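You operate a simulated robot arm through the tools that you are given. There is no shell and no other tool.

The job below is to be done with a simulated robot arm. You get a single attempt, and the scene is never put back.

TASK
Press the barb of the green hose home in the barb press.
Fine: clamp the hose first; then lever up, clamp open, and lay the hose back in its notch.

It is judged by the outcome, as a careful person would: the job done as asked, and still so three seconds after it is handed in. It fails if anything else is knocked over, pushed out of place, dropped, spilled or broken.

THE ROBOT
A 7-joint arm with a two-finger parallel gripper, fixed in place. Base frame: the origin is on the floor under the middle of its stand, x ahead of it, y to its left, z up; the work surface is at about z = 800. Units: mm, rad, N and s.
It reaches about 1247 mm from its shoulder. Its first joint turns from -2.304 to 2.304 rad. Payload 3.91 kg.
The tool frame sits at the grasp point between the pads (the TCP): z along the fingers, y along the line on which they close. The tips reach 30 mm beyond it. Largest opening 110 mm; finger width 20, thickness 10; the body of the gripper, 48 by 112 mm, starts 55 mm behind the TCP.
Orientation is told as [roll, pitch, yaw] about the base's x, y, z axes, in that order, counted from this pose: with the fingers straight down and closing along the base's y, the tool's x points along the base's -x, its y along +y and its z along -z.

THE INTERFACE
- The arm moves only by the tool move_arm. Its argument "increments" is one flat list of numbers, 7 for each row, row after row: the shift along the tool's x, y, z in mm, then the turn, a rotation vector about the tool's x, y, z in rad, then the finger opening in mm, from 0 to 110. In form: [x, y, z, rx, ry, rz, fingers, x, y, z, rx, ry, rz, fingers, ...]. A call has 1 to 20 rows; each row shifts and turns the commanded pose from where the row before left it, along the tool's axes as they then stand. A row lasts 0.2 s, in which the tool goes at most 50 mm and 0.15 rad; a call with a longer step from one row to the next is refused whole, and so is a gripper value outside its range. Where a pose cannot be reached the arm comes as near as it can. A force on the tool above 90 N (or 10 N above the force at the start of the call, whichever is more), or a blocked arm, ends the call early, and 0.2 s more pass. Each finger travels about 108 mm/s and halts on what it meets, pressing with about 23 N; the grip force reading is that of the motor and also rises with nothing between the fingers. The clock runs only during rows and for 0.2 s after the last one: add rows that do not move to give the fingers time. The reply holds the time, the measured pose of the TCP, the force on the tool along the base axes, the opening and the grip force, in the units named above and with some noise, with the torque about the TCP (base axes, N m) and any sound that the robot's microphone picked up.
- Cameras (640 x 400 px; columns grow to the right, rows downward): "scene" is fixed at [398.9, -498.9, 1499.2]; the picture's right is [1.00, -0.02, 0.00], its down [-0.01, -0.41, -0.91] and it looks along [0.02, 0.91, -0.41] (base axes); focal length 317 px, centre (320, 200). "wrist" rides on the gripper at [72, 17, -103] in the tool frame; the picture's right is [-0.23, 0.97, 0.00], its down [-0.76, -0.18, -0.62] and it looks along [-0.61, -0.14, 0.78] (tool axes); focal length 222 px, centre (320, 200). There is no depth. A picture from a camera that has moved, and an enlarged one, comes with that camera's place and axes in the base frame and with its lens.
- capture(camera): a new picture of that camera. No time passes.
- close_up(camera, box): a new picture of the part [left, top, right, bottom] of that camera's present view, enlarged. No time passes.
- sign_off(): hands the job in; it is judged then, once.

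Places have to be worked out from the pictures, the camera data and where the tool is seen. Open the gripper and draw the arm clear of the work before you hand the job in, unless the task says otherwise.

The tools are called as name(argument=value, ...) on one line, values as JSON. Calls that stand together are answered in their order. move_arm: Moves the arm, as the interface text tells. Its arguments: {"type":"object","properties":{"increments":{"type":"array"}},"required":["increments"]} The other tools are called the same way: capture (camera) takes a picture; close_up (camera, box) takes an enlarged picture of a part of a camera's view; sign_off () hands the job in.

At the start:

```text
time: 0.0
tcp_pos: [340.4, 585.1, 1243.7]
tool_rot: [0.0, 0.0, -0.001]
contact_force: [-0.2, 0.1, 0.7]
ft_torque: [-0.01, 0.03, -0.02]
width: 110.0
gripper_force: 0.0
```

scene: 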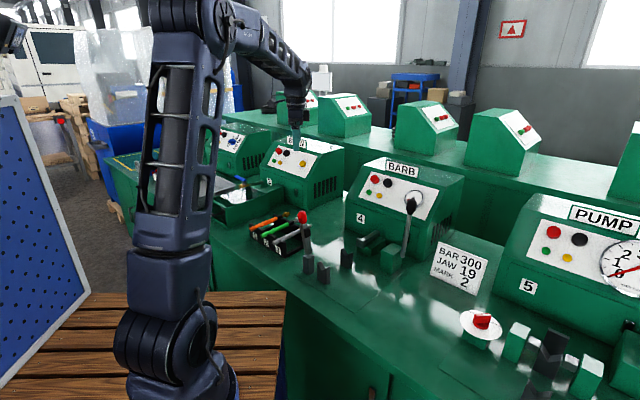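
wrist: 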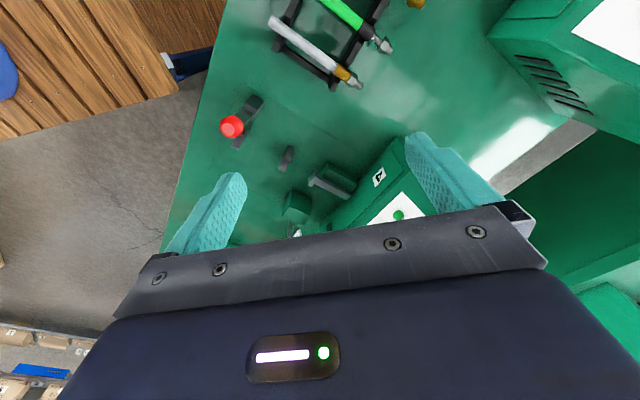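

The pictures show a row of machines: hoses on a notched rack, a red-knobbed lever (perhaps a clamp), and the BARB station with its own lever. I take enlarged pictures to understand the station before moving.

close_up(camera="scene", box=[230, 180, 390, 280])

close_up(camera="scene", box=[330, 150, 490, 300])

close_up(camera="wrist", box=[200, 0, 440, 250])

close_up(camera="scene", box=[440, 180, 640, 400])

```text
4.00 times, centred on (310, 230) of scene
camera zoom: at [398.9, -498.9, 1499.2], right [1.0, -0.02, 0.0], down [-0.01, -0.41, -0.91], along [0.02, 0.91, -0.41], focal length 1267 px, centre (360, 80)
```

zoom: 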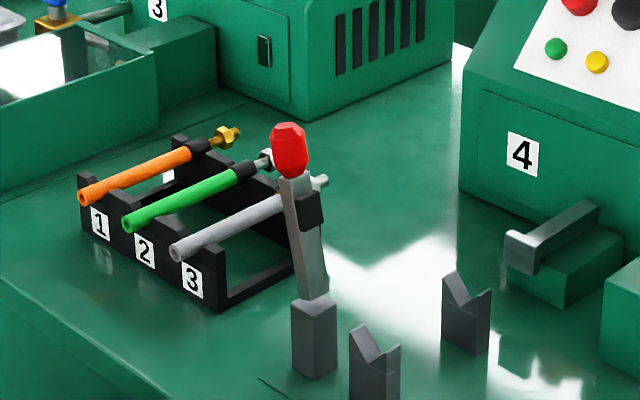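

```text
2.67 times, centred on (410, 225) of scene
camera zoom: at [398.9, -498.9, 1499.2], right [1.0, -0.02, 0.0], down [-0.01, -0.41, -0.91], along [0.02, 0.91, -0.41], focal length 845 px, centre (80, 133)
```

zoom: 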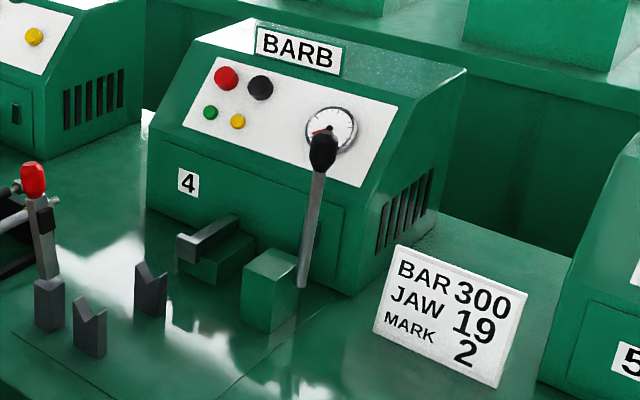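

```text
1.60 times, centred on (320, 125) of wrist
camera zoom: at [266.6, 602.3, 1346.5], right [0.23, 0.97, 0.0], down [0.76, -0.18, 0.62], along [0.61, -0.14, -0.78], focal length 355 px, centre (320, 320)
```

zoom: 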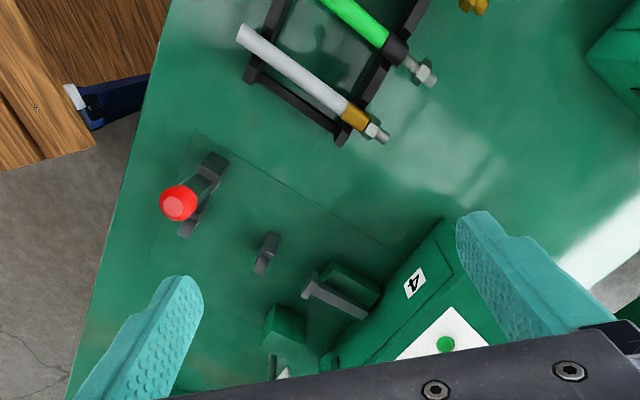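

```text
1.82 times, centred on (540, 290) of scene
camera zoom: at [398.9, -498.9, 1499.2], right [1.0, -0.02, 0.0], down [-0.01, -0.41, -0.91], along [0.02, 0.91, -0.41], focal length 576 px, centre (-80, 36)
```

zoom: 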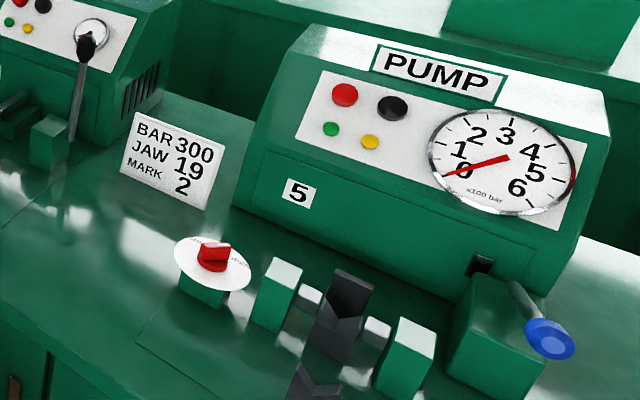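

By triangulating the two views, I put the red clamp knob near [359, 443, 1011]. The vees sit near (431,382) and (515,451), and the rack near (130–290, 520–670), so hoses and vees run about 45° in plan. I move over station 4 at the same height and turn the tool about +0.82 rad to look along the hose direction.

move_arm(increments=[-22, -33, 0, 0, 0, 0, 110, -22, -33, 0, 0, 0, 0, 110, -22, -33, 0, 0, 0, 0, 110, -22, -33, 0, 0, 0, 0, 110, -22, -33, 0, 0, 0, 0, 110, 0, 0, 0, 0, 0, -0.137, 110, 0, 0, 0, 0, 0, -0.137, 110, 0, 0, 0, 0, 0, -0.137, 110, 0, 0, 0, 0, 0, -0.137, 110, 0, 0, 0, 0, 0, -0.137, 110, 0, 0, 0, 0, 0, -0.137, 110, 0, 0, 0, 0, 0, 0, 110])

```text
time: 2.6
tcp_pos: [449.8, 419.6, 1243.2]
tool_rot: [0.001, -0.002, 0.822]
contact_force: [0.4, -0.2, 0.1]
ft_torque: [-0.02, -0.05, 0.02]
width: 110.1
gripper_force: 0.1
```

The tool is at (450, 420, 1243) with yaw 0.822 as intended. I take pictures from here.

capture(camera="wrist")

close_up(camera="wrist", box=[200, 0, 440, 150])

capture(camera="scene")

```text
taken
camera wrist: at [387.4, 379.2, 1346.3], right [-0.56, 0.83, 0.0], down [0.65, 0.44, 0.62], along [0.52, 0.35, -0.78], focal length 222 px, centre (320, 200)
```

wrist: 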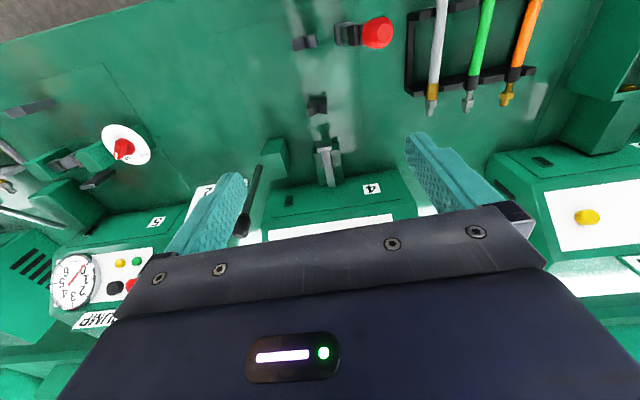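

```text
2.67 times, centred on (320, 75) of wrist
camera zoom: at [387.4, 379.2, 1346.3], right [-0.56, 0.83, 0.0], down [0.65, 0.44, 0.62], along [0.52, 0.35, -0.78], focal length 592 px, centre (320, 533)
```

zoom: 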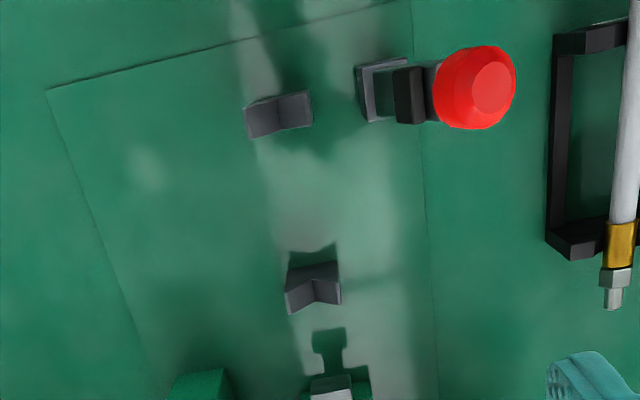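

```text
taken
```

scene: 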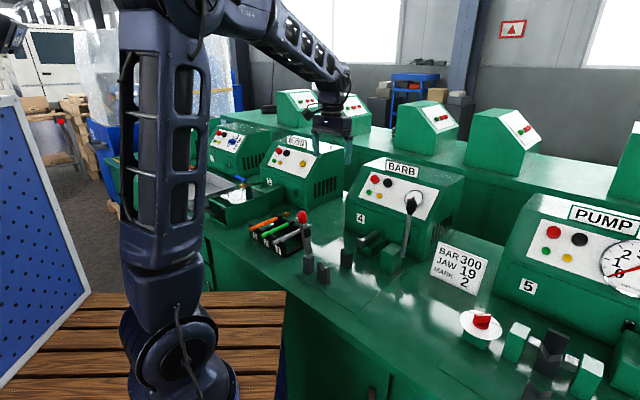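

From the wrist view the hoses and both vees run exactly along my tool's fore-aft axis, so yaw 0.822 is right for gripping. I take stronger enlargements from the fixed camera to get heights and shapes of the vees, clamp, ram and hose.

close_up(camera="scene", box=[295, 205, 375, 290])

close_up(camera="scene", box=[350, 185, 430, 275])

close_up(camera="scene", box=[245, 205, 325, 260])

close_up(camera="wrist", box=[390, 0, 560, 120])

close_up(camera="wrist", box=[240, 100, 400, 220])

```text
4.71 times, centred on (335, 248) of scene
camera zoom: at [398.9, -498.9, 1499.2], right [1.0, -0.02, 0.0], down [-0.01, -0.41, -0.91], along [0.02, 0.91, -0.41], focal length 1491 px, centre (249, -24)
```

zoom: 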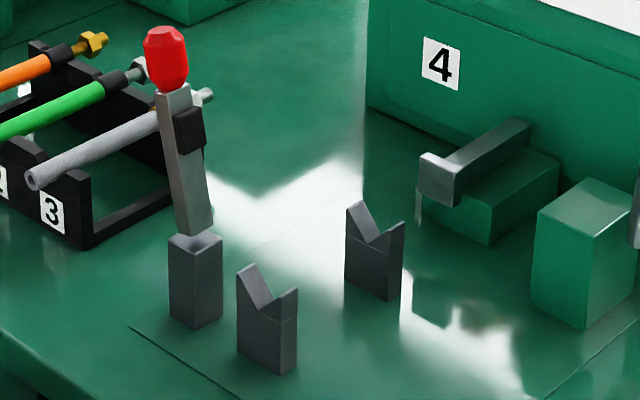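

```text
4.44 times, centred on (390, 230) of scene
camera zoom: at [398.9, -498.9, 1499.2], right [1.0, -0.02, 0.0], down [-0.01, -0.41, -0.91], along [0.02, 0.91, -0.41], focal length 1408 px, centre (9, 67)
```

zoom: 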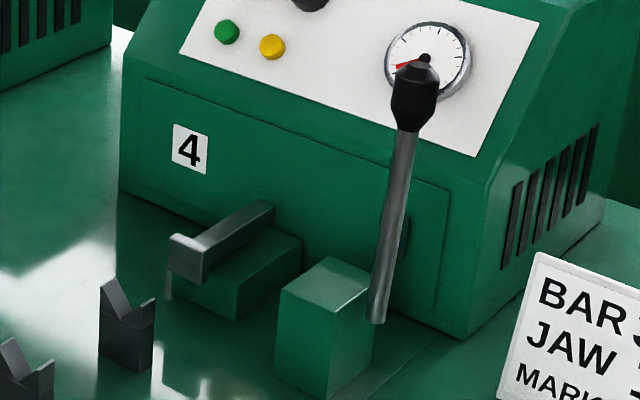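

```text
7.27 times, centred on (285, 232) of scene
camera zoom: at [398.9, -498.9, 1499.2], right [1.0, -0.02, 0.0], down [-0.01, -0.41, -0.91], along [0.02, 0.91, -0.41], focal length 2304 px, centre (574, -36)
```

zoom: 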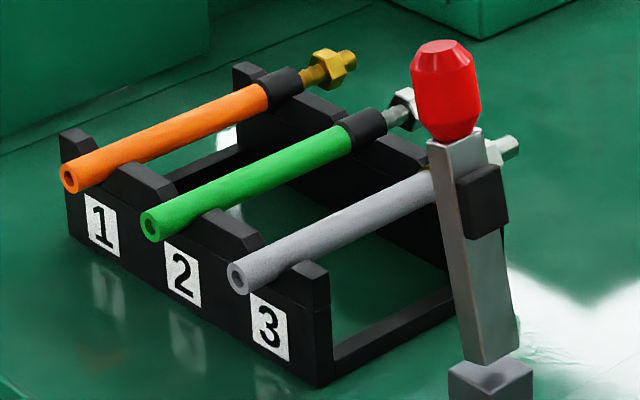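

```text
3.33 times, centred on (475, 60) of wrist
camera zoom: at [387.4, 379.2, 1346.3], right [-0.56, 0.83, 0.0], down [0.65, 0.44, 0.62], along [0.52, 0.35, -0.78], focal length 740 px, centre (-197, 667)
```

zoom: 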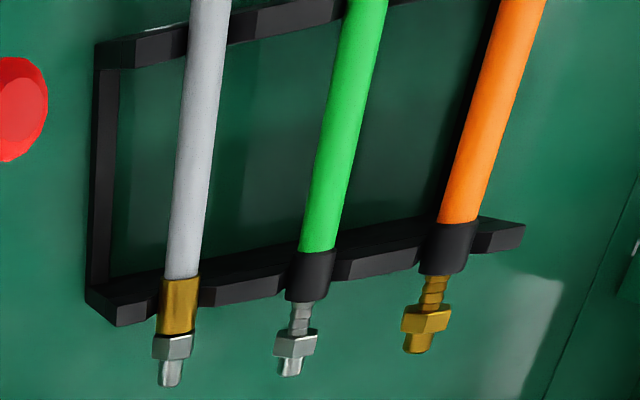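

```text
3.33 times, centred on (320, 160) of wrist
camera zoom: at [387.4, 379.2, 1346.3], right [-0.56, 0.83, 0.0], down [0.65, 0.44, 0.62], along [0.52, 0.35, -0.78], focal length 740 px, centre (320, 333)
```

zoom: 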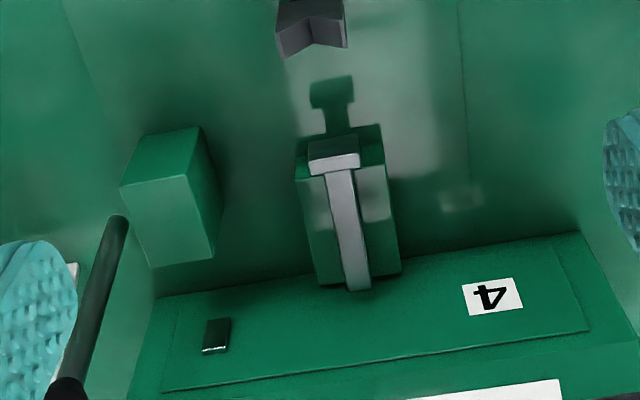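

The green hose lies with its axis near z≈863, about q=+245 across the bench, and its barb shank shows roughly 20 mm unpressed. The vees lie near q≈-60, the ram's T-head faces them, the press lever pivots in its own plane, and the clamp arm stands upright (open). I move above the green hose and lower to z≈1050 for a closer look.

move_arm(increments=[-2, 41.3, 0, 0, 0, 0, 110, -2, 41.3, 0, 0, 0, 0, 110, -2, 41.3, 0, 0, 0, 0, 110, -2, 41.3, 0, 0, 0, 0, 110, -2, 41.3, 0, 0, 0, 0, 110, -3, 41.3, 0, 0, 0, 0, 110, -3, 41.3, 0, 0, 0, 0, 110, 0, 0, 38, 0, 0, 0, 110, 0, 0, 38, 0, 0, 0, 110, 0, 0, 38, 0, 0, 0, 110, 0, 0, 38, 0, 0, 0, 110, 0, 0, 38, 0, 0, 0, 110, 0, 0, 0, 0, 0, 0, 60, 0, 0, 0, 0, 0, 0, 60])

capture(camera="wrist")

close_up(camera="wrist", box=[220, 0, 420, 200])

capture(camera="scene")

```text
time: 5.6
tcp_pos: [251.4, 628.0, 1055.0]
tool_rot: [0.001, 0.0, 0.823]
contact_force: [0.2, -0.1, 0.2]
ft_torque: [0.02, 0.0, -0.02]
width: 59.8
gripper_force: 0.1
```

```text
taken
camera wrist: at [189.3, 587.6, 1156.9], right [-0.56, 0.83, 0.0], down [0.65, 0.44, 0.62], along [0.52, 0.35, -0.78], focal length 222 px, centre (320, 200)
```

wrist: 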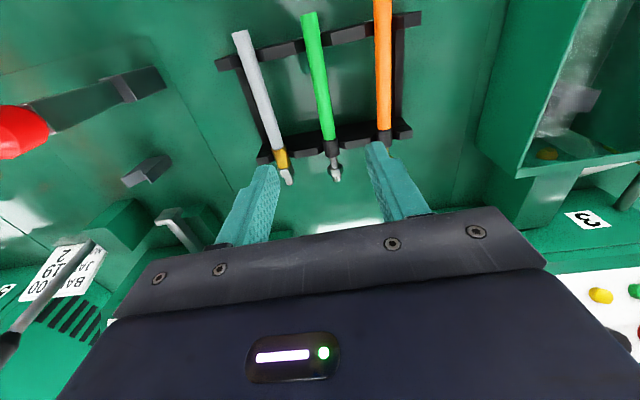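

```text
2.00 times, centred on (320, 100) of wrist
camera zoom: at [189.3, 587.6, 1156.9], right [-0.56, 0.83, 0.0], down [0.65, 0.44, 0.62], along [0.52, 0.35, -0.78], focal length 444 px, centre (320, 400)
```

zoom: 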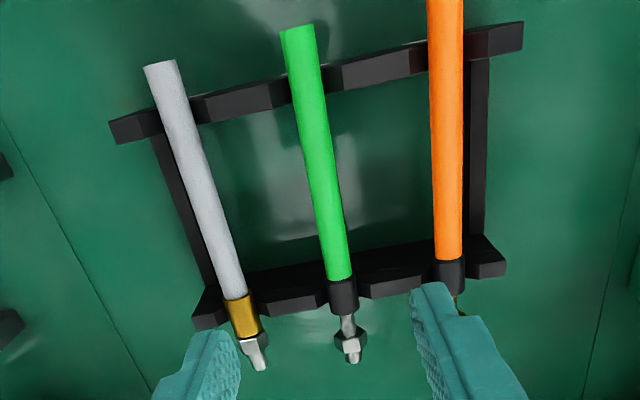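

```text
taken
```

scene: 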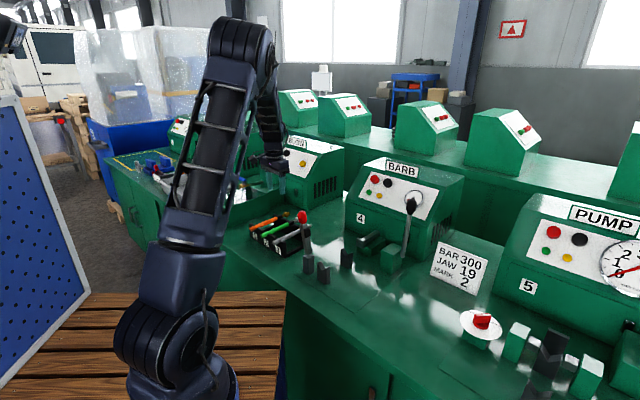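

The closer view shows the rack's direction is about 0.045 rad less than my current yaw, with the green hose centred about 6 mm to the +y side of the tool. I correct the yaw to 0.777, centre over the hose and lower to z≈960 with the fingers at 60 mm.

move_arm(increments=[0, 0, 0, 0, 0, 0.045, 60, 0, 5.7, 0, 0, 0, 0, 60, 0, 0, 35, 0, 0, 0, 60, 0, 0, 30, 0, 0, 0, 60, 0, 0, 30, 0, 0, 0, 60, 0, 0, 0, 0, 0, 0, 60])

capture(camera="wrist")

close_up(camera="wrist", box=[240, 80, 400, 230])

close_up(camera="wrist", box=[240, 0, 400, 100])

```text
time: 7.0
tcp_pos: [245.9, 631.0, 959.5]
tool_rot: [-0.002, 0.0, 0.776]
contact_force: [-0.1, -0.1, 0.1]
ft_torque: [-0.02, 0.04, 0.02]
width: 59.8
gripper_force: 0.2
```

```text
taken
camera wrist: at [182.4, 593.0, 1062.5], right [-0.52, 0.85, 0.0], down [0.67, 0.41, 0.62], along [0.53, 0.32, -0.78], focal length 222 px, centre (320, 200)
```

wrist: 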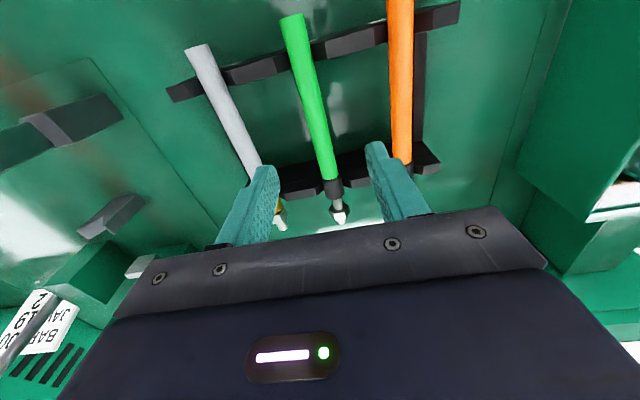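

```text
2.67 times, centred on (320, 155) of wrist
camera zoom: at [182.4, 593.0, 1062.5], right [-0.52, 0.85, 0.0], down [0.67, 0.41, 0.62], along [0.53, 0.32, -0.78], focal length 592 px, centre (320, 320)
```

zoom: 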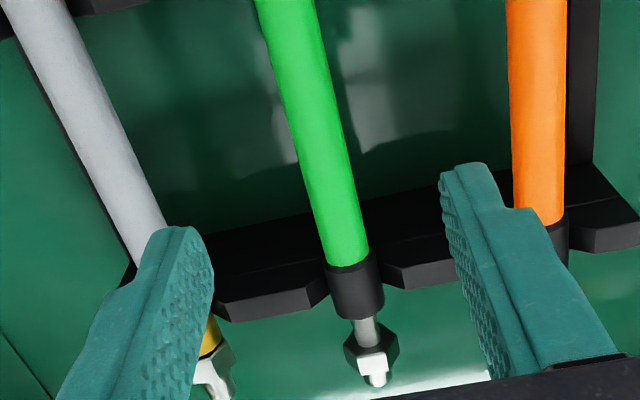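

```text
4.00 times, centred on (320, 50) of wrist
camera zoom: at [182.4, 593.0, 1062.5], right [-0.52, 0.85, 0.0], down [0.67, 0.41, 0.62], along [0.53, 0.32, -0.78], focal length 888 px, centre (320, 800)
```

zoom: 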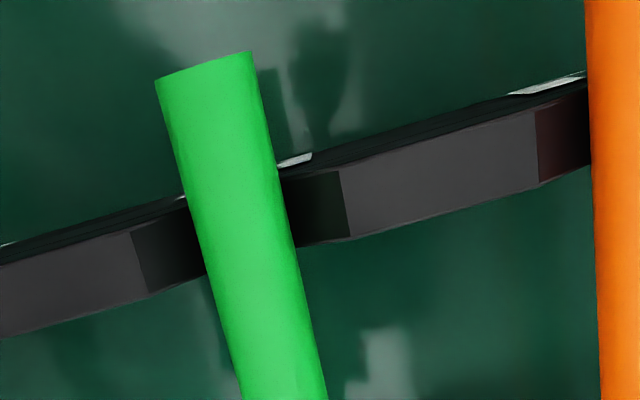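

The rack is now aligned with the tool: hose centreline q≈276, from v≈538 (open end) to v≈744 (barb tip), ferrule at v≈675–701 sitting in the rear notch. Before picking I want the same close view of the vees and ram, so I rise, cross at z≈1110 (above the clamp knob) to q≈-31, and lower to z≈1000.

move_arm(increments=[0, 0, -37.5, 0, 0, 0, 60, 0, 0, -37.5, 0, 0, 0, 60, 0, 0, -37.5, 0, 0, 0, 60, 0, 0, -37.5, 0, 0, 0, 60, 0, -38.5, 0, 0, 0, 0, 60, 0, -38.5, 0, 0, 0, 0, 60, 0, -38.5, 0, 0, 0, 0, 60, 0, -38.5, 0, 0, 0, 0, 60, 0, -38.5, 0, 0, 0, 0, 60, 0, -38.5, 0, 0, 0, 0, 60, 0, -38.5, 0, 0, 0, 0, 60, 0, -38.5, 0, 0, 0, 0, 60, 0, 0, 36, 0, 0, 0, 60, 0, 0, 36, 0, 0, 0, 60, 0, 0, 36, 0, 0, 0, 60, 0, 0, 0, 0, 0, 0, 60])

capture(camera="wrist")

close_up(camera="wrist", box=[220, 0, 420, 125])

close_up(camera="wrist", box=[240, 100, 400, 230])

capture(camera="scene")

```text
time: 10.4
tcp_pos: [457.8, 414.0, 1001.6]
tool_rot: [0.0, 0.0, 0.777]
contact_force: [0.9, -0.3, -0.1]
ft_torque: [-0.01, 0.0, 0.0]
width: 59.8
gripper_force: 0.0
```

```text
taken
camera wrist: at [394.2, 376.2, 1104.8], right [-0.52, 0.85, 0.0], down [0.67, 0.41, 0.62], along [0.53, 0.32, -0.78], focal length 222 px, centre (320, 200)
```

wrist: 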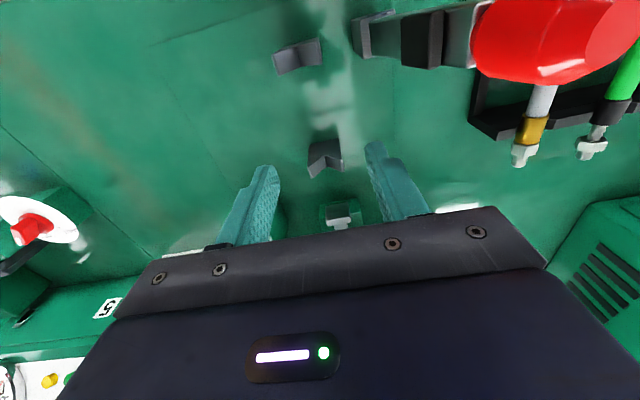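

```text
3.20 times, centred on (320, 62) of wrist
camera zoom: at [394.2, 376.2, 1104.8], right [-0.52, 0.85, 0.0], down [0.67, 0.41, 0.62], along [0.53, 0.32, -0.78], focal length 711 px, centre (320, 640)
```

zoom: 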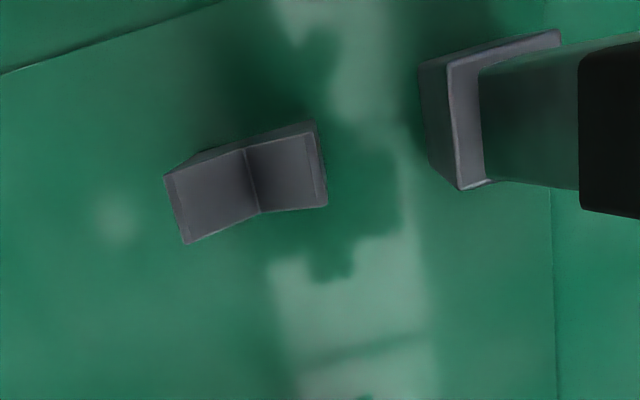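

```text
3.08 times, centred on (320, 165) of wrist
camera zoom: at [394.2, 376.2, 1104.8], right [-0.52, 0.85, 0.0], down [0.67, 0.41, 0.62], along [0.53, 0.32, -0.78], focal length 684 px, centre (320, 308)
```

zoom: 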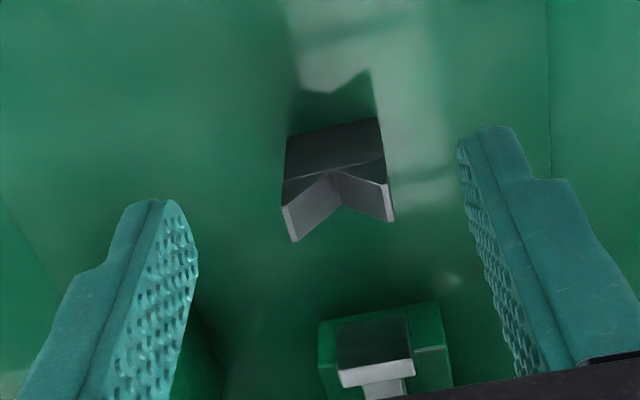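

```text
taken
```

scene: 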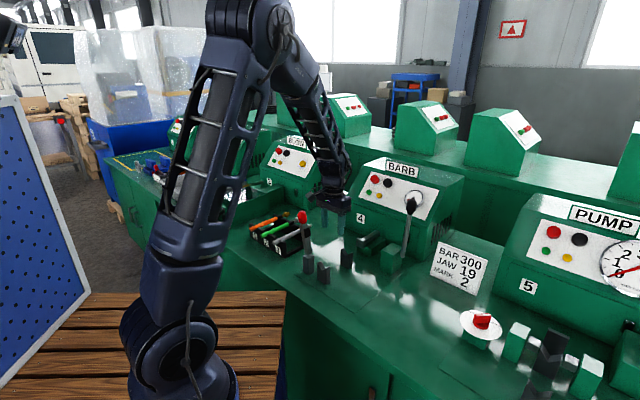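

The vees' groove line is at q≈-33.5, vee 1 at v≈558–574, vee 2 at v≈676–693, and the ram's T-head face near v≈764. With the hose shifted about +14 mm in v from its rack position, the barb tip would sit just short of the ram. I first check whether the pose settles when I wait, as the last reading was a few mm short of the command.

move_arm(increments=[0, 0, 0, 0, 0, 0, 60, 0, 0, 0, 0, 0, 0, 60, 0, 0, 0, 0, 0, 0, 60])

close_up(camera="scene", box=[290, 170, 450, 290])

```text
time: 11.2
tcp_pos: [457.7, 415.2, 1002.1]
tool_rot: [-0.002, 0.0, 0.777]
contact_force: [-1.0, -0.2, -0.6]
ft_torque: [-0.01, -0.01, 0.01]
width: 59.9
gripper_force: 0.1
```

```text
3.33 times, centred on (370, 230) of scene
camera zoom: at [398.9, -498.9, 1499.2], right [1.0, -0.02, 0.0], down [-0.01, -0.41, -0.91], along [0.02, 0.91, -0.41], focal length 1056 px, centre (153, 100)
```

zoom: 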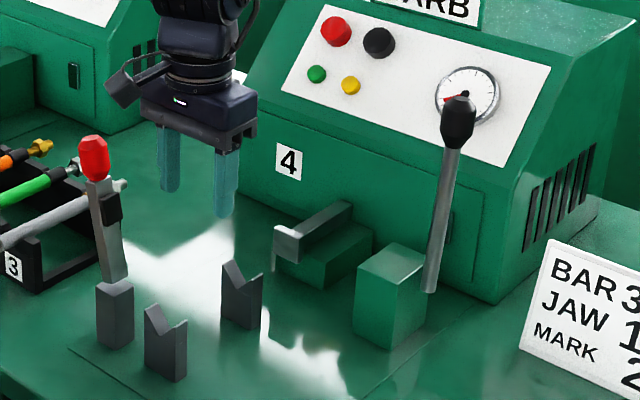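

The pose settles at about q=-25, so long lateral moves come up a few mm short and I will correct by the measured pose and pictures. Clearances around the clamp look fine, so I go back over the rack to pick the green hose.

move_arm(increments=[0, 0, -36, 0, 0, 0, 60, 0, 0, -36, 0, 0, 0, 60, 0, 0, -36, 0, 0, 0, 60, 0, 38, 0, 0, 0, 0, 60, 0, 38, 0, 0, 0, 0, 60, 0, 38, 0, 0, 0, 0, 60, 0, 38, 0, 0, 0, 0, 60, 0, 38, 0, 0, 0, 0, 60, 0, 38, 0, 0, 0, 0, 60, 0, 38, 0, 0, 0, 0, 60, 0, 38, 0, 0, 0, 0, 60, 0, 0, 36, 0, 0, 0, 60, 0, 0, 36, 0, 0, 0, 60, 0, 0, 36, 0, 0, 0, 60, 0, 0, 36, 0, 0, 0, 60, 0, 0, 16, 0, 0, 0, 60, 0, 0, 0, 0, 0, 0, 60, 0, 0, 0, 0, 0, 0, 60])

close_up(camera="wrist", box=[240, 80, 400, 230])

close_up(camera="wrist", box=[240, 0, 400, 100])

```text
time: 15.0
tcp_pos: [247.5, 627.5, 946.9]
tool_rot: [0.0, -0.001, 0.779]
contact_force: [-0.2, -0.6, -1.1]
ft_torque: [-0.02, 0.02, 0.01]
width: 60.1
gripper_force: 0.0
```

```text
2.67 times, centred on (320, 155) of wrist
camera zoom: at [183.1, 589.5, 1049.6], right [-0.52, 0.85, 0.0], down [0.67, 0.41, 0.62], along [0.53, 0.32, -0.78], focal length 592 px, centre (320, 320)
```

zoom: 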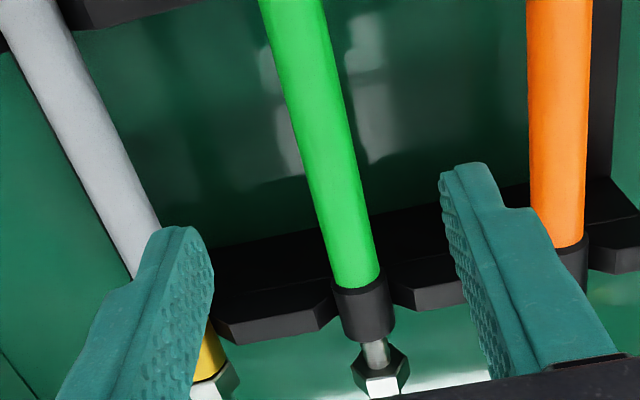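

```text
4.00 times, centred on (320, 50) of wrist
camera zoom: at [183.1, 589.5, 1049.6], right [-0.52, 0.85, 0.0], down [0.67, 0.41, 0.62], along [0.53, 0.32, -0.78], focal length 888 px, centre (320, 800)
```

zoom: 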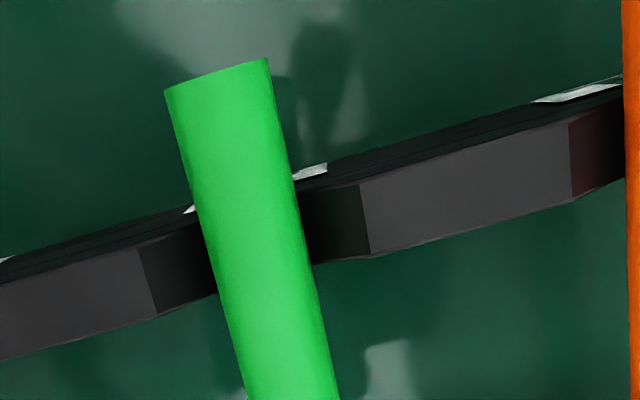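

The hose centreline is about 2 mm to the +q side of the tool and the yaw is good. I shift 2 mm and lower to the hose axis height (z≈862) with the fingers still open.

move_arm(increments=[0, 2, 20, 0, 0, 0, 60, 0, 0, 20, 0, 0, 0, 60, 0, 0, 20, 0, 0, 0, 60, 0, 0, 15, 0, 0, 0, 60, 0, 0, 10, 0, 0, 0, 60, 0, 0, 0, 0, 0, 0, 60, 0, 0, 0, 0, 0, 0, 60])

close_up(camera="wrist", box=[220, 80, 420, 240])

capture(camera="wrist")

close_up(camera="scene", box=[230, 150, 350, 270])

```text
time: 16.6
tcp_pos: [246.6, 631.9, 864.0]
tool_rot: [0.002, 0.0, 0.777]
contact_force: [-0.5, -0.3, -0.2]
ft_torque: [0.0, 0.01, -0.02]
width: 60.1
gripper_force: 0.1
```

```text
2.50 times, centred on (320, 160) of wrist
camera zoom: at [181.3, 593.5, 967.0], right [-0.52, 0.85, 0.0], down [0.67, 0.41, 0.62], along [0.53, 0.32, -0.78], focal length 555 px, centre (320, 300)
```

zoom: 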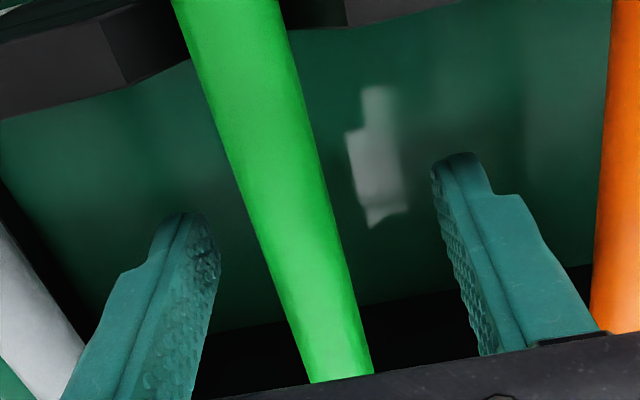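

```text
taken
camera wrist: at [181.3, 593.5, 967.0], right [-0.52, 0.85, 0.0], down [0.67, 0.41, 0.62], along [0.53, 0.32, -0.78], focal length 222 px, centre (320, 200)
```

wrist: 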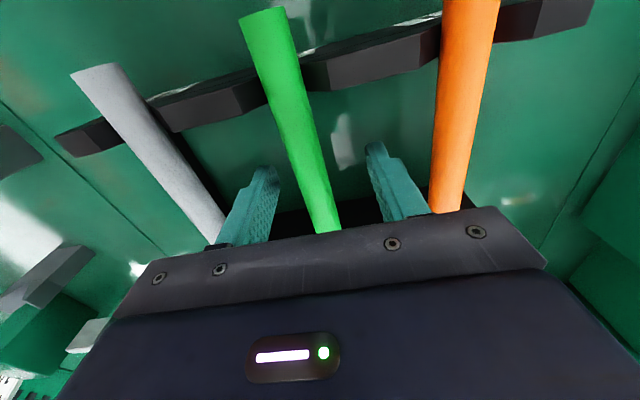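

```text
3.33 times, centred on (290, 210) of scene
camera zoom: at [398.9, -498.9, 1499.2], right [1.0, -0.02, 0.0], down [-0.01, -0.41, -0.91], along [0.02, 0.91, -0.41], focal length 1056 px, centre (420, 167)
```

zoom: 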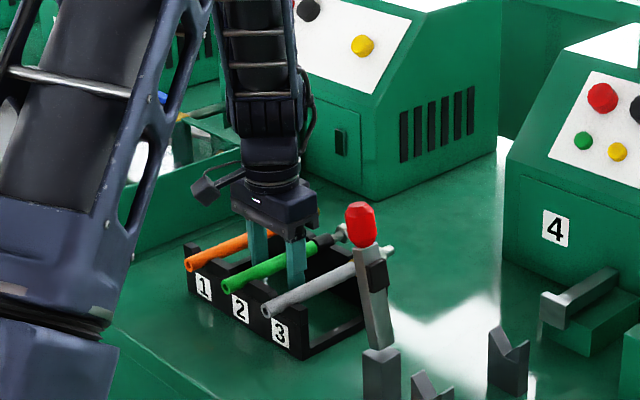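

The hose looks about 2.5 mm to the -q side of the finger midline at this depth. I shift -2.3 mm and close the fingers on the hose.

move_arm(increments=[0, -2.3, 1, 0, 0, 0, 60, 0, 0, 0, 0, 0, 0, 40, 0, 0, 0, 0, 0, 0, 26, 0, 0, 0, 0, 0, 0, 10, 0, 0, 0, 0, 0, 0, 10, 0, 0, 0, 0, 0, 0, 10])

close_up(camera="wrist", box=[220, 80, 420, 240])

close_up(camera="scene", box=[230, 190, 350, 270])

```text
time: 18.0
tcp_pos: [247.9, 629.0, 864.8]
tool_rot: [0.001, 0.0, 0.776]
contact_force: [5.0, -6.3, 2.2]
ft_torque: [-0.15, 0.07, 0.18]
width: 17.3
gripper_force: 22.9
```

```text
2.50 times, centred on (320, 160) of wrist
camera zoom: at [183.3, 591.5, 966.4], right [-0.52, 0.85, 0.0], down [0.67, 0.41, 0.62], along [0.53, 0.32, -0.78], focal length 555 px, centre (320, 300)
```

zoom: 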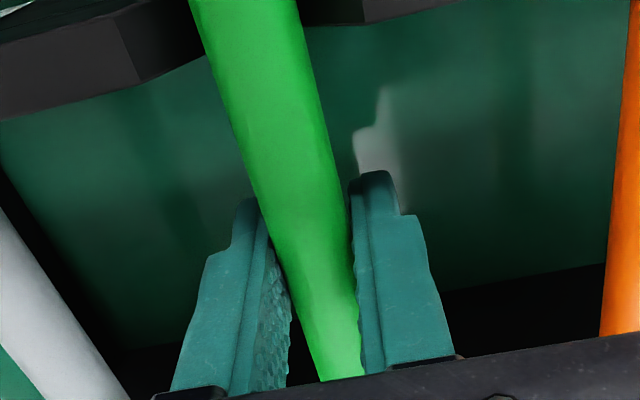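

```text
5.00 times, centred on (290, 230) of scene
camera zoom: at [398.9, -498.9, 1499.2], right [1.0, -0.02, 0.0], down [-0.01, -0.41, -0.91], along [0.02, 0.91, -0.41], focal length 1584 px, centre (470, 50)
```

zoom: 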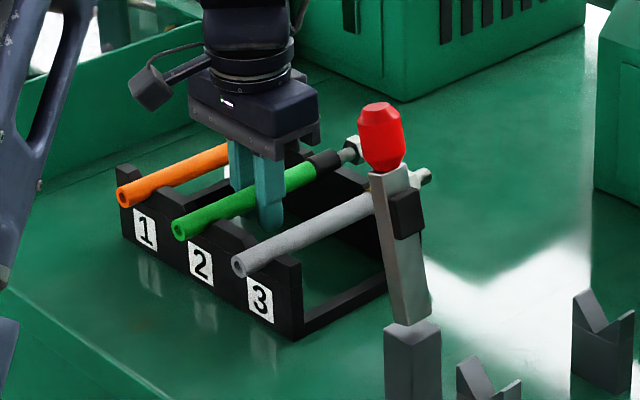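

Width 17.3 mm with 23 N: the hose is gripped. I lift it straight up slowly, first 60 mm, and check that it hangs level.

move_arm(increments=[0, 0, -5, 0, 0, 0, 10, 0, 0, -15, 0, 0, 0, 10, 0, 0, -20, 0, 0, 0, 10, 0, 0, -20, 0, 0, 0, 10, 0, 0, 0, 0, 0, 0, 10])

close_up(camera="scene", box=[230, 190, 350, 270])

close_up(camera="wrist", box=[220, 0, 420, 240])

```text
time: 19.2
tcp_pos: [248.0, 630.3, 922.8]
tool_rot: [0.001, 0.0, 0.777]
contact_force: [0.1, -0.6, -1.8]
ft_torque: [-0.04, 0.07, -0.01]
width: 17.8
gripper_force: 23.1
```

```text
5.00 times, centred on (290, 230) of scene
camera zoom: at [398.9, -498.9, 1499.2], right [1.0, -0.02, 0.0], down [-0.01, -0.41, -0.91], along [0.02, 0.91, -0.41], focal length 1584 px, centre (470, 50)
```

zoom: 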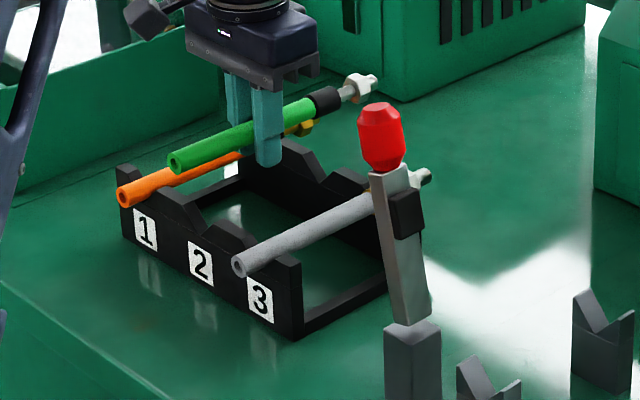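

```text
1.67 times, centred on (320, 120) of wrist
camera zoom: at [184.9, 592.1, 1025.2], right [-0.52, 0.85, 0.0], down [0.67, 0.41, 0.62], along [0.53, 0.32, -0.78], focal length 370 px, centre (320, 333)
```

zoom: 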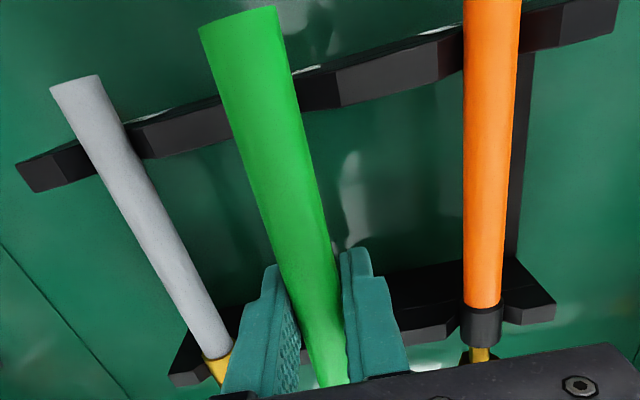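

The hose is level and firmly held. I raise it to z≈1100 so it passes over the clamp knob, then cross toward the press line and shift +12 mm in v.

move_arm(increments=[0, 0, -36, 0, 0, 0, 10, 0, 0, -36, 0, 0, 0, 10, 0, 0, -36, 0, 0, 0, 10, 0, 0, -36, 0, 0, 0, 10, 0, 0, -36, 0, 0, 0, 10, -1.5, -39, 0, 0, 0, 0, 10, -1.5, -39, 0, 0, 0, 0, 10, -1.5, -39, 0, 0, 0, 0, 10, -1.5, -39, 0, 0, 0, 0, 10, -1.5, -39, 0, 0, 0, 0, 10, -1.5, -39, 0, 0, 0, 0, 10, -1.5, -39, 0, 0, 0, 0, 10, -1.5, -39, 0, 0, 0, 0, 10, 0, 0, 0, 0, 0, 0, 10, 0, 0, 0, 0, 0, 0, 10, 0, 0, 0, 0, 0, 0, 10])

capture(camera="wrist")

close_up(camera="scene", box=[280, 120, 440, 290])

```text
time: 22.6
tcp_pos: [473.9, 416.2, 1102.6]
tool_rot: [0.002, 0.001, 0.775]
contact_force: [-0.8, -0.6, -1.1]
ft_torque: [-0.03, 0.04, -0.02]
width: 17.3
gripper_force: 23.5
```

```text
taken
camera wrist: at [410.3, 378.5, 1205.2], right [-0.52, 0.85, 0.0], down [0.67, 0.41, 0.62], along [0.53, 0.32, -0.78], focal length 222 px, centre (320, 200)
```

wrist: 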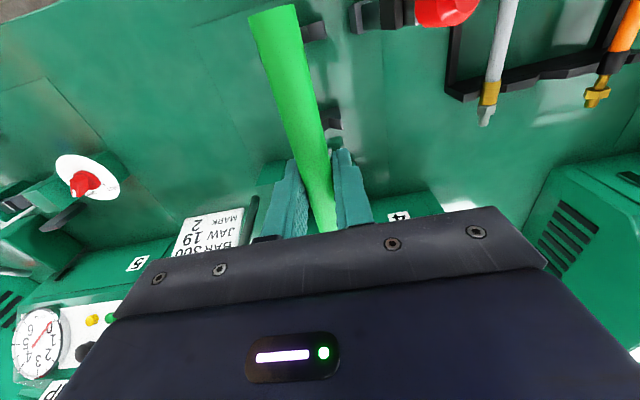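

```text
2.35 times, centred on (360, 205) of scene
camera zoom: at [398.9, -498.9, 1499.2], right [1.0, -0.02, 0.0], down [-0.01, -0.41, -0.91], along [0.02, 0.91, -0.41], focal length 746 px, centre (226, 188)
```

zoom: 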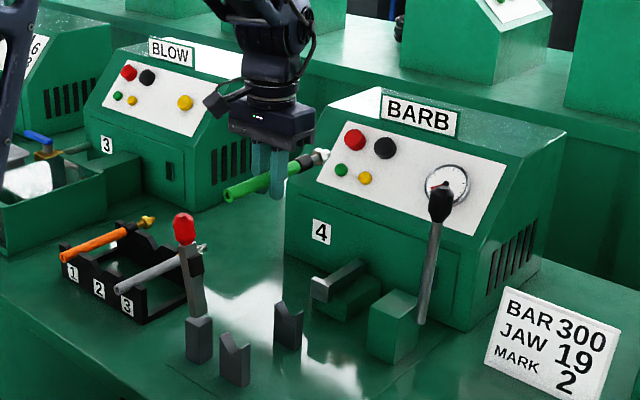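

The hose passed over the clamp cleanly; measured v≈629.7, q≈-35.5, so I correct +1.8 mm in q and lower to z≈905, just above the vees.

move_arm(increments=[0, 1.8, 33, 0, 0, 0, 10, 0, 0, 33, 0, 0, 0, 10, 0, 0, 33, 0, 0, 0, 10, 0, 0, 33, 0, 0, 0, 10, 0, 0, 33, 0, 0, 0, 10, 0, 0, 30, 0, 0, 0, 10, 0, 0, 0, 0, 0, 0, 10, 0, 0, 0, 0, 0, 0, 10])

capture(camera="wrist")

close_up(camera="scene", box=[290, 180, 400, 290])

close_up(camera="wrist", box=[200, 0, 440, 240])

```text
time: 24.4
tcp_pos: [475.3, 419.4, 905.9]
tool_rot: [0.0, -0.001, 0.778]
contact_force: [0.1, -0.7, -0.6]
ft_torque: [-0.04, 0.03, 0.0]
width: 17.6
gripper_force: 23.1
```

```text
taken
camera wrist: at [410.8, 381.0, 1008.4], right [-0.52, 0.85, 0.0], down [0.67, 0.41, 0.62], along [0.53, 0.32, -0.78], focal length 222 px, centre (320, 200)
```

wrist: 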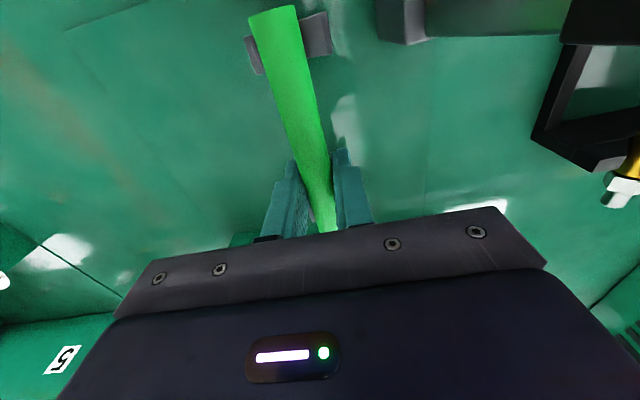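

```text
3.64 times, centred on (345, 235) of scene
camera zoom: at [398.9, -498.9, 1499.2], right [1.0, -0.02, 0.0], down [-0.01, -0.41, -0.91], along [0.02, 0.91, -0.41], focal length 1152 px, centre (229, 73)
```

zoom: 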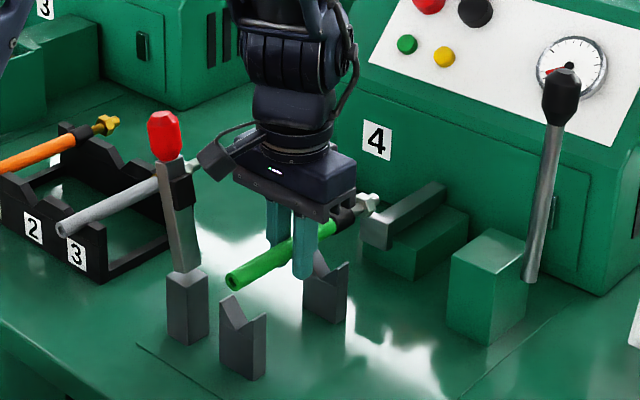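

```text
1.67 times, centred on (320, 120) of wrist
camera zoom: at [410.8, 381.0, 1008.4], right [-0.52, 0.85, 0.0], down [0.67, 0.41, 0.62], along [0.53, 0.32, -0.78], focal length 370 px, centre (320, 333)
```

zoom: 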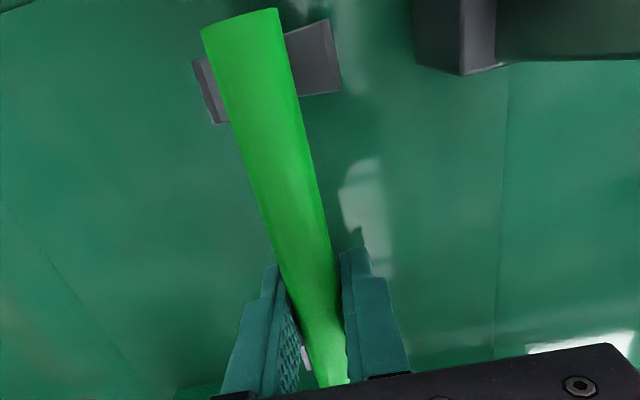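

The hose is above the vees with its axis within about 1–2 mm of the groove line. I take a strong enlargement of the barb tip and the ram head before lowering further, because the gap there looks small.

close_up(camera="scene", box=[340, 200, 400, 250])

close_up(camera="scene", box=[300, 210, 380, 290])

```text
8.00 times, centred on (370, 225) of scene
camera zoom: at [398.9, -498.9, 1499.2], right [1.0, -0.02, 0.0], down [-0.01, -0.41, -0.91], along [0.02, 0.91, -0.41], focal length 2535 px, centre (-80, 0)
```

zoom: 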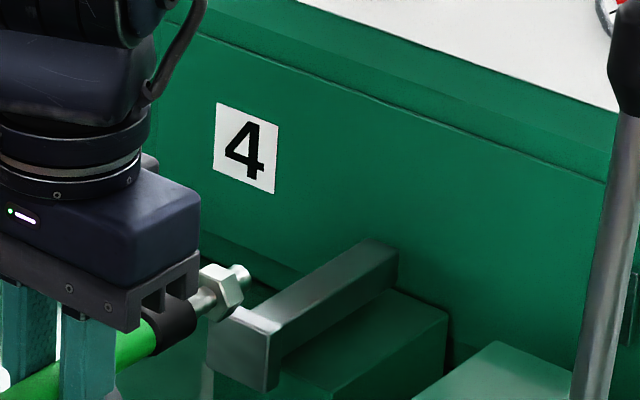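

```text
5.00 times, centred on (340, 250) of scene
camera zoom: at [398.9, -498.9, 1499.2], right [1.0, -0.02, 0.0], down [-0.01, -0.41, -0.91], along [0.02, 0.91, -0.41], focal length 1584 px, centre (220, -50)
```

zoom: 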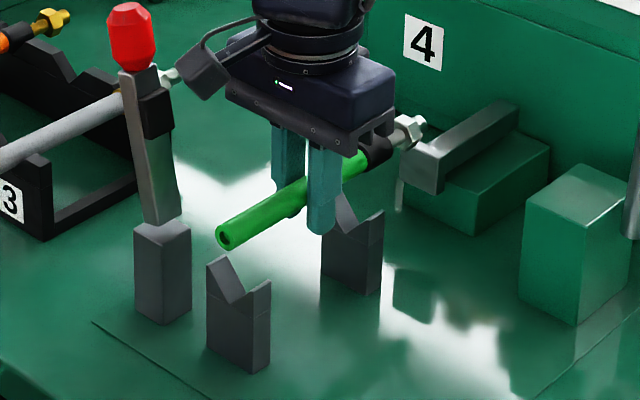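

In the fixed camera's view the tip could be level with the ram head's front face, so I back off 10 mm in v for a sure gap. Then I lower to z≈872, just above the vee seat.

move_arm(increments=[10, -0.8, 0, 0, 0, 0, 10, 0, 0, 12, 0, 0, 0, 10, 0, 0, 12, 0, 0, 0, 10, 0, 0, 10, 0, 0, 0, 10, 0, 0, 0, 0, 0, 0, 10, 0, 0, 0, 0, 0, 0, 10])

close_up(camera="scene", box=[340, 210, 400, 255])

close_up(camera="scene", box=[300, 210, 380, 290])

close_up(camera="wrist", box=[200, 0, 440, 240])

```text
time: 25.8
tcp_pos: [467.0, 410.0, 873.2]
tool_rot: [0.0, 0.002, 0.777]
contact_force: [0.4, -0.6, -1.6]
ft_torque: [-0.07, 0.07, 0.0]
width: 17.6
gripper_force: 23.1
```

```text
8.89 times, centred on (370, 232) of scene
camera zoom: at [398.9, -498.9, 1499.2], right [1.0, -0.02, 0.0], down [-0.01, -0.41, -0.91], along [0.02, 0.91, -0.41], focal length 2816 px, centre (-124, -89)
```

zoom: 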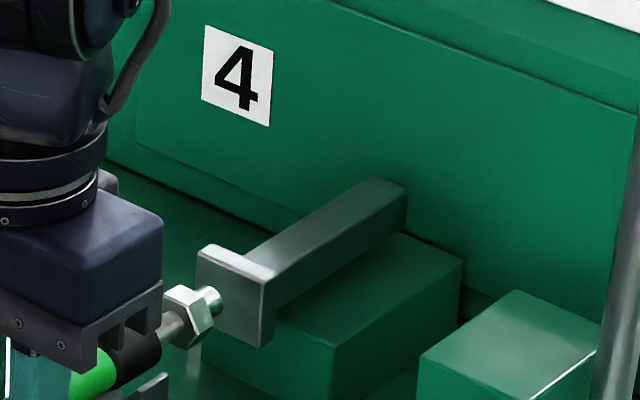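

```text
5.00 times, centred on (340, 250) of scene
camera zoom: at [398.9, -498.9, 1499.2], right [1.0, -0.02, 0.0], down [-0.01, -0.41, -0.91], along [0.02, 0.91, -0.41], focal length 1584 px, centre (220, -50)
```

zoom: 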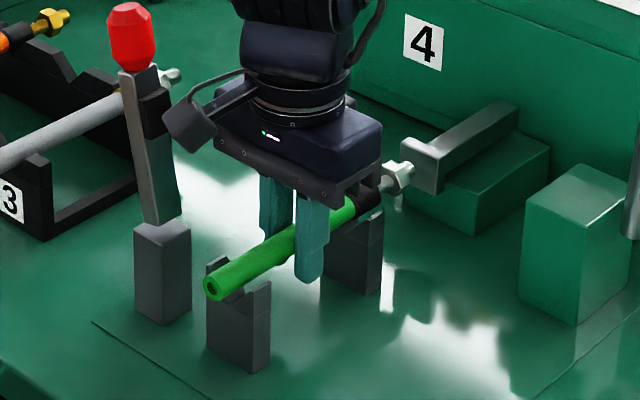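

```text
1.67 times, centred on (320, 120) of wrist
camera zoom: at [402.5, 371.3, 975.5], right [-0.52, 0.85, 0.0], down [0.67, 0.41, 0.62], along [0.53, 0.32, -0.78], focal length 370 px, centre (320, 333)
```

zoom: 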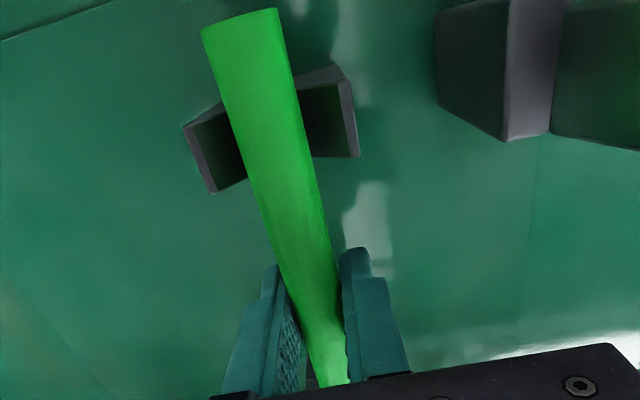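

The tip now sits about 11 mm short of the ram face and the hose is about 1.2 mm to the -q side of vee 1's centre. I nudge +4 mm in v and +1.2 mm in q, then lower in small steps into the vees.

move_arm(increments=[-4, 1.2, 0, 0, 0, 0, 10, 0, 0, 3, 0, 0, 0, 10, 0, 0, 2, 0, 0, 0, 10, 0, 0, 2, 0, 0, 0, 10, 0, 0, 0, 0, 0, 0, 10, 0, 0, 0, 0, 0, 0, 10])

close_up(camera="scene", box=[300, 210, 380, 290])

close_up(camera="wrist", box=[200, 0, 440, 240])

```text
time: 27.2
tcp_pos: [469.2, 412.3, 866.6]
tool_rot: [0.0, -0.001, 0.777]
contact_force: [0.0, 0.3, -0.5]
ft_torque: [-0.03, 0.0, 0.02]
width: 17.4
gripper_force: 23.3
```

```text
5.00 times, centred on (340, 250) of scene
camera zoom: at [398.9, -498.9, 1499.2], right [1.0, -0.02, 0.0], down [-0.01, -0.41, -0.91], along [0.02, 0.91, -0.41], focal length 1584 px, centre (220, -50)
```

zoom: 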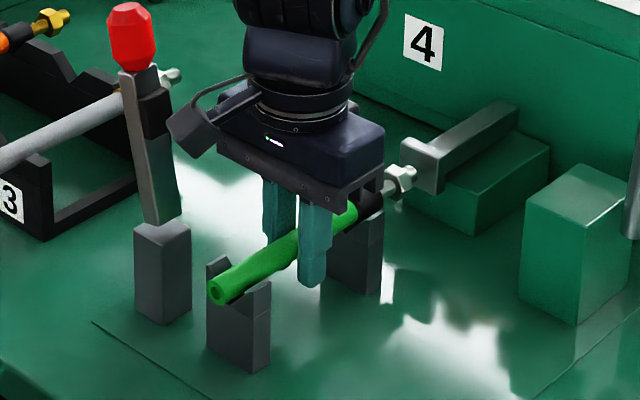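

```text
1.67 times, centred on (320, 120) of wrist
camera zoom: at [404.9, 374.1, 969.9], right [-0.52, 0.85, 0.0], down [0.67, 0.41, 0.62], along [0.53, 0.32, -0.78], focal length 370 px, centre (320, 333)
```

zoom: 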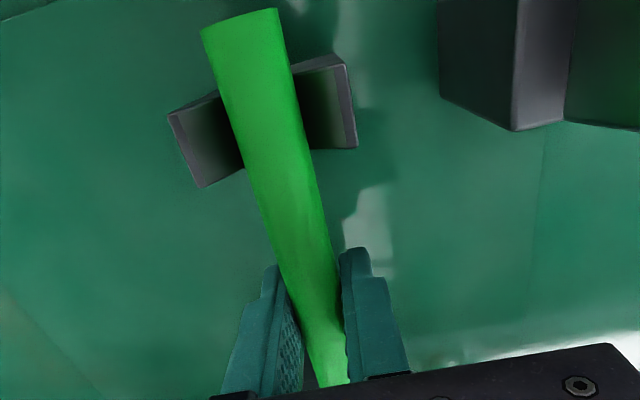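

The hose is now centred over vee 1 in the wrist view. I keep lowering in small steps until the seat takes the weight.

move_arm(increments=[0, 0, 1.5, 0, 0, 0, 10, 0, 0, 1.5, 0, 0, 0, 10, 0, 0, 0, 0, 0, 0, 10])

```text
time: 28.0
tcp_pos: [469.5, 412.8, 865.3]
tool_rot: [0.0, -0.003, 0.778]
contact_force: [1.3, 0.6, 21.4]
ft_torque: [0.03, -0.06, 0.18]
width: 17.7
gripper_force: 22.7
```

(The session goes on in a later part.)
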